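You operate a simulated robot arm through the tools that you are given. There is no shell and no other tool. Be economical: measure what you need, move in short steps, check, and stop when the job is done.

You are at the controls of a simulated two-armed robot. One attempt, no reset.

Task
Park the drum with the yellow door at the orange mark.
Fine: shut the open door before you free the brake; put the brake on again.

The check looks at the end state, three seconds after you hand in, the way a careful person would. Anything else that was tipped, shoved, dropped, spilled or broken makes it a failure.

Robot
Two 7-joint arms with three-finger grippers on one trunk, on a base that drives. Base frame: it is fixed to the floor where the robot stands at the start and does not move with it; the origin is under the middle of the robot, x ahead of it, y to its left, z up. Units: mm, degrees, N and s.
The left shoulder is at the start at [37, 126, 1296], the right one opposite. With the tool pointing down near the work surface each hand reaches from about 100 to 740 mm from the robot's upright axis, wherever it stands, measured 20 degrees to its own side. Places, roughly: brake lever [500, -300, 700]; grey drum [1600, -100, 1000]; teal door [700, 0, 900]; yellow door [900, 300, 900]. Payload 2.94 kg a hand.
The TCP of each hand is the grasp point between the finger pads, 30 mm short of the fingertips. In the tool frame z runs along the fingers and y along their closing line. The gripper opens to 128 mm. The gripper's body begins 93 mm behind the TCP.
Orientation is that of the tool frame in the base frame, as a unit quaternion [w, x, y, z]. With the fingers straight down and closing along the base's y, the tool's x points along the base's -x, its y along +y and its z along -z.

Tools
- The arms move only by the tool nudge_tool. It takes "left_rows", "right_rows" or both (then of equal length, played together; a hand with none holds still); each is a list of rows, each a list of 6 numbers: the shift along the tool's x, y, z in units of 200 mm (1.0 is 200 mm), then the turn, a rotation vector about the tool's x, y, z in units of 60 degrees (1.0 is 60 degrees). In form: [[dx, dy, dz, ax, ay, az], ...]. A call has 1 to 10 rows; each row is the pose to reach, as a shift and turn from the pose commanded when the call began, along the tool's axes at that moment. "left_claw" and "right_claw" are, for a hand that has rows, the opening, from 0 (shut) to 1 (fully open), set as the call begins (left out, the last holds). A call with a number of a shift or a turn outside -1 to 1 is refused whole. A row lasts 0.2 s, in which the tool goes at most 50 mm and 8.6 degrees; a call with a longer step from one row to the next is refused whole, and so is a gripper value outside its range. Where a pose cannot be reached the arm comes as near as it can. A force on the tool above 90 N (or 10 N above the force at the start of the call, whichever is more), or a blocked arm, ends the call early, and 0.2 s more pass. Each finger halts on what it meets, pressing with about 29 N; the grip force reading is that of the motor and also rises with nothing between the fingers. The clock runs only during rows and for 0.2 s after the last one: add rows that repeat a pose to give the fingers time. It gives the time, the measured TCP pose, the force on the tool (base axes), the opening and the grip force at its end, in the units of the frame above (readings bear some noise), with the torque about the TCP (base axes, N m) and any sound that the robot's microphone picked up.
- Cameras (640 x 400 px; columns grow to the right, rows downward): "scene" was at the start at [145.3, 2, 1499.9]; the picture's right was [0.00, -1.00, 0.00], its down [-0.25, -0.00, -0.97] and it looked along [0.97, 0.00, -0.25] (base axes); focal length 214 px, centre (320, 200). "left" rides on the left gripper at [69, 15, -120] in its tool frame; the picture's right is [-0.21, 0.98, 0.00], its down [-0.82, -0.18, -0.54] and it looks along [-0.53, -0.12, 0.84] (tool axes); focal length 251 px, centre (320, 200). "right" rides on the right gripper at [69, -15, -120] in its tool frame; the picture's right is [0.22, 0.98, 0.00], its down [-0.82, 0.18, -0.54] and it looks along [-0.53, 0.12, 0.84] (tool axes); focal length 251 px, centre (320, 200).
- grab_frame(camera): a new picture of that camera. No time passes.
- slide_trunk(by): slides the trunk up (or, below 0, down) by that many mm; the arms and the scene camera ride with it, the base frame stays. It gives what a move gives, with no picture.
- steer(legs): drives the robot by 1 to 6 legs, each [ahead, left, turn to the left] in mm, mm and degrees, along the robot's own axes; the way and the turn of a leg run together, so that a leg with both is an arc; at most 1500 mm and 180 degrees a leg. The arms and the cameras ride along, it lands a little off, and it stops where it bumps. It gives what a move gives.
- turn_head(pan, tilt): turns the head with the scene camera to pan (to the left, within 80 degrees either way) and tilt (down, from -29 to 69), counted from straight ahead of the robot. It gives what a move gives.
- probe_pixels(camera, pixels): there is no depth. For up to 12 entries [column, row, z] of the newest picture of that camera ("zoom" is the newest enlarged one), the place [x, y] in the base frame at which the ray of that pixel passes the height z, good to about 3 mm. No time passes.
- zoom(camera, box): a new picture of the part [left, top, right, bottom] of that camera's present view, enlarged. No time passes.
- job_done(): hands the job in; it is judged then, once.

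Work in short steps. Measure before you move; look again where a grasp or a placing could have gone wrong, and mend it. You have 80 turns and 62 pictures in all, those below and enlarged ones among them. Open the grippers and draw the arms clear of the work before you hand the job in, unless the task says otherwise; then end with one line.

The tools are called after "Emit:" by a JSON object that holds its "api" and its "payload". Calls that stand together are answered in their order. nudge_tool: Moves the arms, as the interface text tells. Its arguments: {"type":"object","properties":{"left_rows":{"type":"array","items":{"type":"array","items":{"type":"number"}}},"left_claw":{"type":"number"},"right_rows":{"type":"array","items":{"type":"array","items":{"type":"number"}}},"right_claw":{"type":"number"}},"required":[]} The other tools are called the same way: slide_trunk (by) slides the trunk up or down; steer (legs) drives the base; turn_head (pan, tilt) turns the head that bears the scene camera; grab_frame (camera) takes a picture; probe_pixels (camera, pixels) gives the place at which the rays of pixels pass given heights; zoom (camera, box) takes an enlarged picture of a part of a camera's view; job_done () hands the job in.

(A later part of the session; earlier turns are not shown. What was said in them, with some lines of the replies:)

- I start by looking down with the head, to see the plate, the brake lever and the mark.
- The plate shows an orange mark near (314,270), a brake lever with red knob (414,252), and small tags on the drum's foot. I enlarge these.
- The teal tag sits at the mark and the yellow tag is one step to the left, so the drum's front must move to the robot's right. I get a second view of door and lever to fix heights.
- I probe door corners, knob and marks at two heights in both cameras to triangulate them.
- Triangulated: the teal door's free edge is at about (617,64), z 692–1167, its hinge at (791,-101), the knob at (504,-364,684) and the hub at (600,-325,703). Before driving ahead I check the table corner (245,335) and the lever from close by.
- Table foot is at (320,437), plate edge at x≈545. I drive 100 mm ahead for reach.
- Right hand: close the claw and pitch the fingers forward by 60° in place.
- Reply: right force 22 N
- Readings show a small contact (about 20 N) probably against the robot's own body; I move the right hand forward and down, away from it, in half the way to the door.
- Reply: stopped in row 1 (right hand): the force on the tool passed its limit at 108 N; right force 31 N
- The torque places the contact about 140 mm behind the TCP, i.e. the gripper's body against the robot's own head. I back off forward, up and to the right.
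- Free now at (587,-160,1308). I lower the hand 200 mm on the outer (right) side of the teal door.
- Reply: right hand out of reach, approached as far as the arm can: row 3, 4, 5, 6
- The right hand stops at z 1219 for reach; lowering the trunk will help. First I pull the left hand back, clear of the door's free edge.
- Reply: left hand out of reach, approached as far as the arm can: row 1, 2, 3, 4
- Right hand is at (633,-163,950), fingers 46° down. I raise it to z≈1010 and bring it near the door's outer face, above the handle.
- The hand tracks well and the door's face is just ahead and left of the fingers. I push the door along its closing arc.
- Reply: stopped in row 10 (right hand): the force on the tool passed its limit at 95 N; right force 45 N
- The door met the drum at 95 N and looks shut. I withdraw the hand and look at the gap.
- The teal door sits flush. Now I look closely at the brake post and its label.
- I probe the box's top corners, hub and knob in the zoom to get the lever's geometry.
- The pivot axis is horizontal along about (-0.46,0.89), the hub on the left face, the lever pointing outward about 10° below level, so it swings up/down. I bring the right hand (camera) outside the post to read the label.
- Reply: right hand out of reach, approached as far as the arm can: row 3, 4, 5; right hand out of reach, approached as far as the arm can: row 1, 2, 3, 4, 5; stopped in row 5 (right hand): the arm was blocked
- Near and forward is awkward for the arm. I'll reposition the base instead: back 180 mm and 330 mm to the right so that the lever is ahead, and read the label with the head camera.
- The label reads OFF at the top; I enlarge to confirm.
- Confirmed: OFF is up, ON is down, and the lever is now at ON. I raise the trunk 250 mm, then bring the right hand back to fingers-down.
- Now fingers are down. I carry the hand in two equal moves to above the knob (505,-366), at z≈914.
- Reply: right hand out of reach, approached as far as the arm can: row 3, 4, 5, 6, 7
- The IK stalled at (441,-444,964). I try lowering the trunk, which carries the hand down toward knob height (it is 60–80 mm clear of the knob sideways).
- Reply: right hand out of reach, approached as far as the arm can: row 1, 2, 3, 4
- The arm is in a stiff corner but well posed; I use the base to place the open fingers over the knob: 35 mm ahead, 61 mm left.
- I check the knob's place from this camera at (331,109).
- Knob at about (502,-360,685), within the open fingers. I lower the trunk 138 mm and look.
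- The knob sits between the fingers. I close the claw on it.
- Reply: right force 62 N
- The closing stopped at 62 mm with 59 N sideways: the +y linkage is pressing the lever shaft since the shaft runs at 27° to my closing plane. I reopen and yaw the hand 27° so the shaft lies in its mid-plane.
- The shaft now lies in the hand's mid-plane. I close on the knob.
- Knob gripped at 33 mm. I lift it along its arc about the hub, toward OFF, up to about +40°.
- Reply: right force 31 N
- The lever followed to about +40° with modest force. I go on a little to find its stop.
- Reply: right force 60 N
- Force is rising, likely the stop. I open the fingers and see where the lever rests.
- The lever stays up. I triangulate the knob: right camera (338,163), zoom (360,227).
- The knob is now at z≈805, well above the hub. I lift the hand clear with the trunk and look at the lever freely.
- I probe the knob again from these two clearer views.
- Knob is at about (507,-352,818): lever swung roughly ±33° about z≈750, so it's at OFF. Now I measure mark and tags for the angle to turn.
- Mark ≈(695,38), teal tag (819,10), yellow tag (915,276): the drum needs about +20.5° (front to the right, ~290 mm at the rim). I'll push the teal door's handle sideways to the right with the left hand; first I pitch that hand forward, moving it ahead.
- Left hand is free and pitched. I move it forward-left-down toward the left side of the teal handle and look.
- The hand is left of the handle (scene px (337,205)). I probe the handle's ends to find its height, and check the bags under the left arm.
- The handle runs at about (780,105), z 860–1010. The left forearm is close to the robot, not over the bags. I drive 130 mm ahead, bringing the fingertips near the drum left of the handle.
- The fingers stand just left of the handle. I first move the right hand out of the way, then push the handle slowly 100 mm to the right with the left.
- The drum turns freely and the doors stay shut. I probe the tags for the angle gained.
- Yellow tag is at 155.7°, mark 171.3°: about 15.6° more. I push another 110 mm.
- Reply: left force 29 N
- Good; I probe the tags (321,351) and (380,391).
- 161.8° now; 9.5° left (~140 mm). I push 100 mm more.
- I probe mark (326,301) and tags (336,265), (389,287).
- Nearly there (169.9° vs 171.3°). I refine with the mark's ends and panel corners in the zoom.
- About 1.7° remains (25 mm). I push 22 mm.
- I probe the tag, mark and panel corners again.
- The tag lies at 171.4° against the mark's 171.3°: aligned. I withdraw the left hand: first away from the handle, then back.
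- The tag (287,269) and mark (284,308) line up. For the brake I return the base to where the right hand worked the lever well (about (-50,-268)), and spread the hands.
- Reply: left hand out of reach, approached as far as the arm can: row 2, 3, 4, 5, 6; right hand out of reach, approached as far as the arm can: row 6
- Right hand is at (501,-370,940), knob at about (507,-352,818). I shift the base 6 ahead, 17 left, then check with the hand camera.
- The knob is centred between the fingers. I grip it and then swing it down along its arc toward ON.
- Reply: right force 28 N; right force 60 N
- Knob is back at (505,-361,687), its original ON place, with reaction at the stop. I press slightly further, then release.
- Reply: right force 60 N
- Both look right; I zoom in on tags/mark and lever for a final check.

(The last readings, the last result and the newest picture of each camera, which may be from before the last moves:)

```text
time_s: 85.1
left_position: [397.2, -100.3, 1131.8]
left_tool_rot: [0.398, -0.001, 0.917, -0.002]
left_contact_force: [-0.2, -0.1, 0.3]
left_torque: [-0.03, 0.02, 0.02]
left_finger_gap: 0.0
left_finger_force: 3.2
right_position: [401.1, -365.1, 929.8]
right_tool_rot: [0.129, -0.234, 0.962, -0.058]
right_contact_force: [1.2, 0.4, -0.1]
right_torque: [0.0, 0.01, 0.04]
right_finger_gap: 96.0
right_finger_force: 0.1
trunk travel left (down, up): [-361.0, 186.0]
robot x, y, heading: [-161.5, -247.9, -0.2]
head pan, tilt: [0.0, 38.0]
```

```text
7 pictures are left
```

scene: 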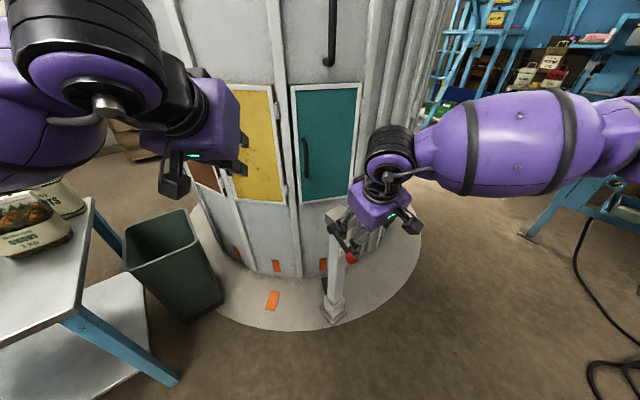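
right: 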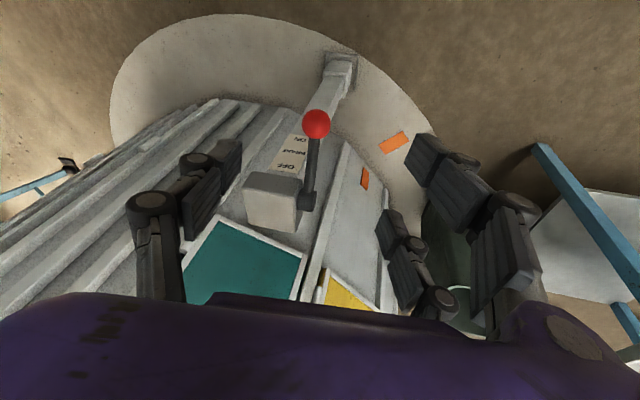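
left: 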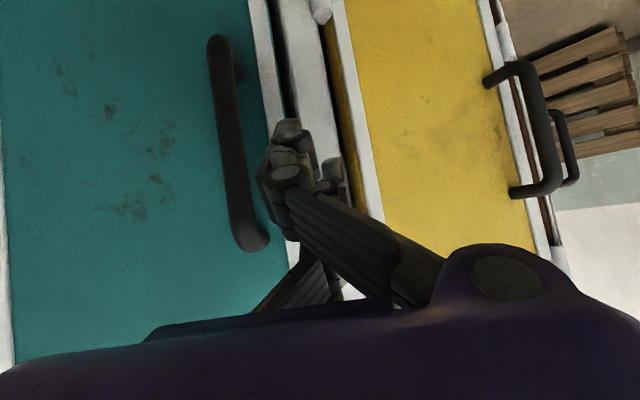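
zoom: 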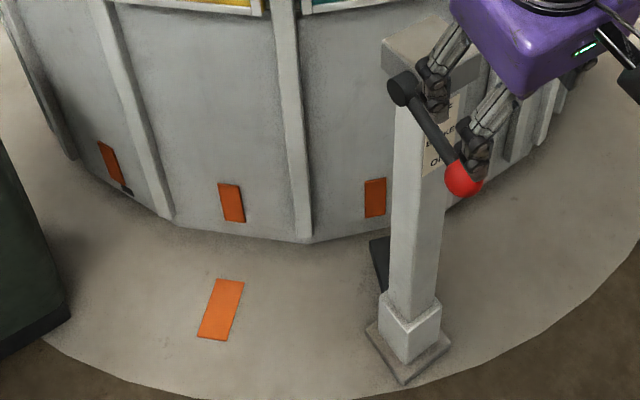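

Emit:
{"api": "probe_pixels", "payload": {"camera": "zoom", "pixels": [[231, 202, 195], [220, 310, 15], [375, 197, 195], [110, 163, 195], [462, 178, 685], [228, 280, 15], [210, 339, 15], [171, 220, 20], [300, 240, 20]]}}

Emit:
{"api": "probe_pixels", "payload": {"camera": "right", "pixels": [[365, 179, 195], [394, 142, 15], [316, 123, 685]]}}

```text
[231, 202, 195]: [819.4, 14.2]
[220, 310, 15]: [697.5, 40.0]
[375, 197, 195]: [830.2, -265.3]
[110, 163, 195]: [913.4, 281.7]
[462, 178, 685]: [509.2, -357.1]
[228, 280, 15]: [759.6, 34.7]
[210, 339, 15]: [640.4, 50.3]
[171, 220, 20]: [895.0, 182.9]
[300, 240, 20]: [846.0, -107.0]
```

```text
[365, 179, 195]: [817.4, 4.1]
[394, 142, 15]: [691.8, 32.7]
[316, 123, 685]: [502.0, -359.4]
```

Tag and mark agree within half a degree, the lever is at ON (knob (505,-358,685)), and all doors are shut. I open both grippers and back off a bit more.

Emit:
{"api": "nudge_tool", "payload": {"left_rows": [[0, 0, 0, 0, 0, 0], [0, 0, 0, 0, 0, 0], [0, 0, 0, 0, 0, 0], [0, 0, 0, 0, 0, 0]], "left_claw": 1, "right_rows": [[0, 0, 0, 0, 0, 0], [0, 0, 0, 0, 0, 0], [0, 0, 0, 0, 0, 0], [0, 0, 0, 0, 0, 0]], "right_claw": 1}}

Emit:
{"api": "steer", "payload": {"legs": [[-100, 0, 0]]}}

Emit:
{"api": "grab_frame", "payload": {"camera": "scene"}}

```text
time_s: 86.1
left_position: [396.5, -100.6, 1131.0]
left_tool_rot: [0.398, 0.0, 0.918, -0.002]
left_contact_force: [-0.1, 0.0, 0.2]
left_torque: [0.01, -0.03, 0.02]
left_finger_gap: 122.1
left_finger_force: 0.0
right_position: [401.9, -365.4, 929.2]
right_tool_rot: [0.129, -0.235, 0.962, -0.058]
right_contact_force: [-0.3, -0.1, 0.0]
right_torque: [-0.01, 0.02, 0.03]
right_finger_gap: 128.0
right_finger_force: 0.0
trunk travel left (down, up): [-361.0, 186.0]
robot x, y, heading: [-159.1, -249.1, -0.2]
head pan, tilt: [0.0, 38.0]
```

```text
time_s: 87.2
left_position: [299.0, -99.2, 1131.0]
left_tool_rot: [0.398, 0.0, 0.917, -0.003]
left_contact_force: [-0.1, -0.1, -0.5]
left_torque: [0.01, -0.01, 0.01]
left_finger_gap: 128.0
left_finger_force: 0.0
right_position: [301.6, -364.9, 929.5]
right_tool_rot: [0.13, -0.234, 0.962, -0.059]
right_contact_force: [0.2, -0.2, -0.3]
right_torque: [-0.04, -0.01, -0.01]
right_finger_gap: 127.6
right_finger_force: 0.0
trunk travel left (down, up): [-361.0, 186.0]
robot x, y, heading: [-259.6, -251.2, -0.2]
head pan, tilt: [0.0, 38.0]
```

```text
6 pictures are left
```

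scene: 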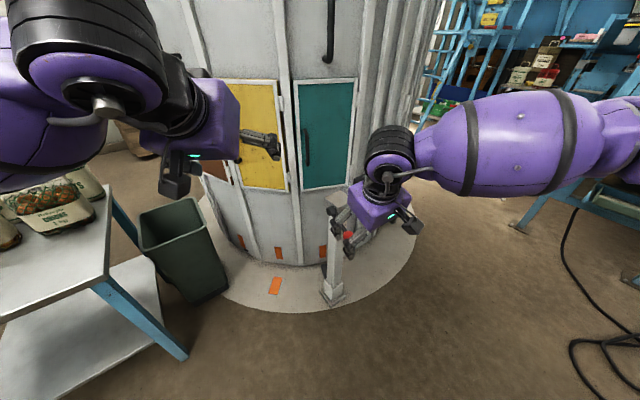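

The yellow door stands at the mark, the teal door is shut, the brake lever is down at ON, the bin and table look undisturbed, and the hands are open and clear. I hand in.

Emit:
{"api": "job_done", "payload": {}}

```text
The job is handed in.
```

The drum is parked with the yellow door at the orange mark, within about half a degree. I shut the teal door before freeing the brake, and the brake is on again.
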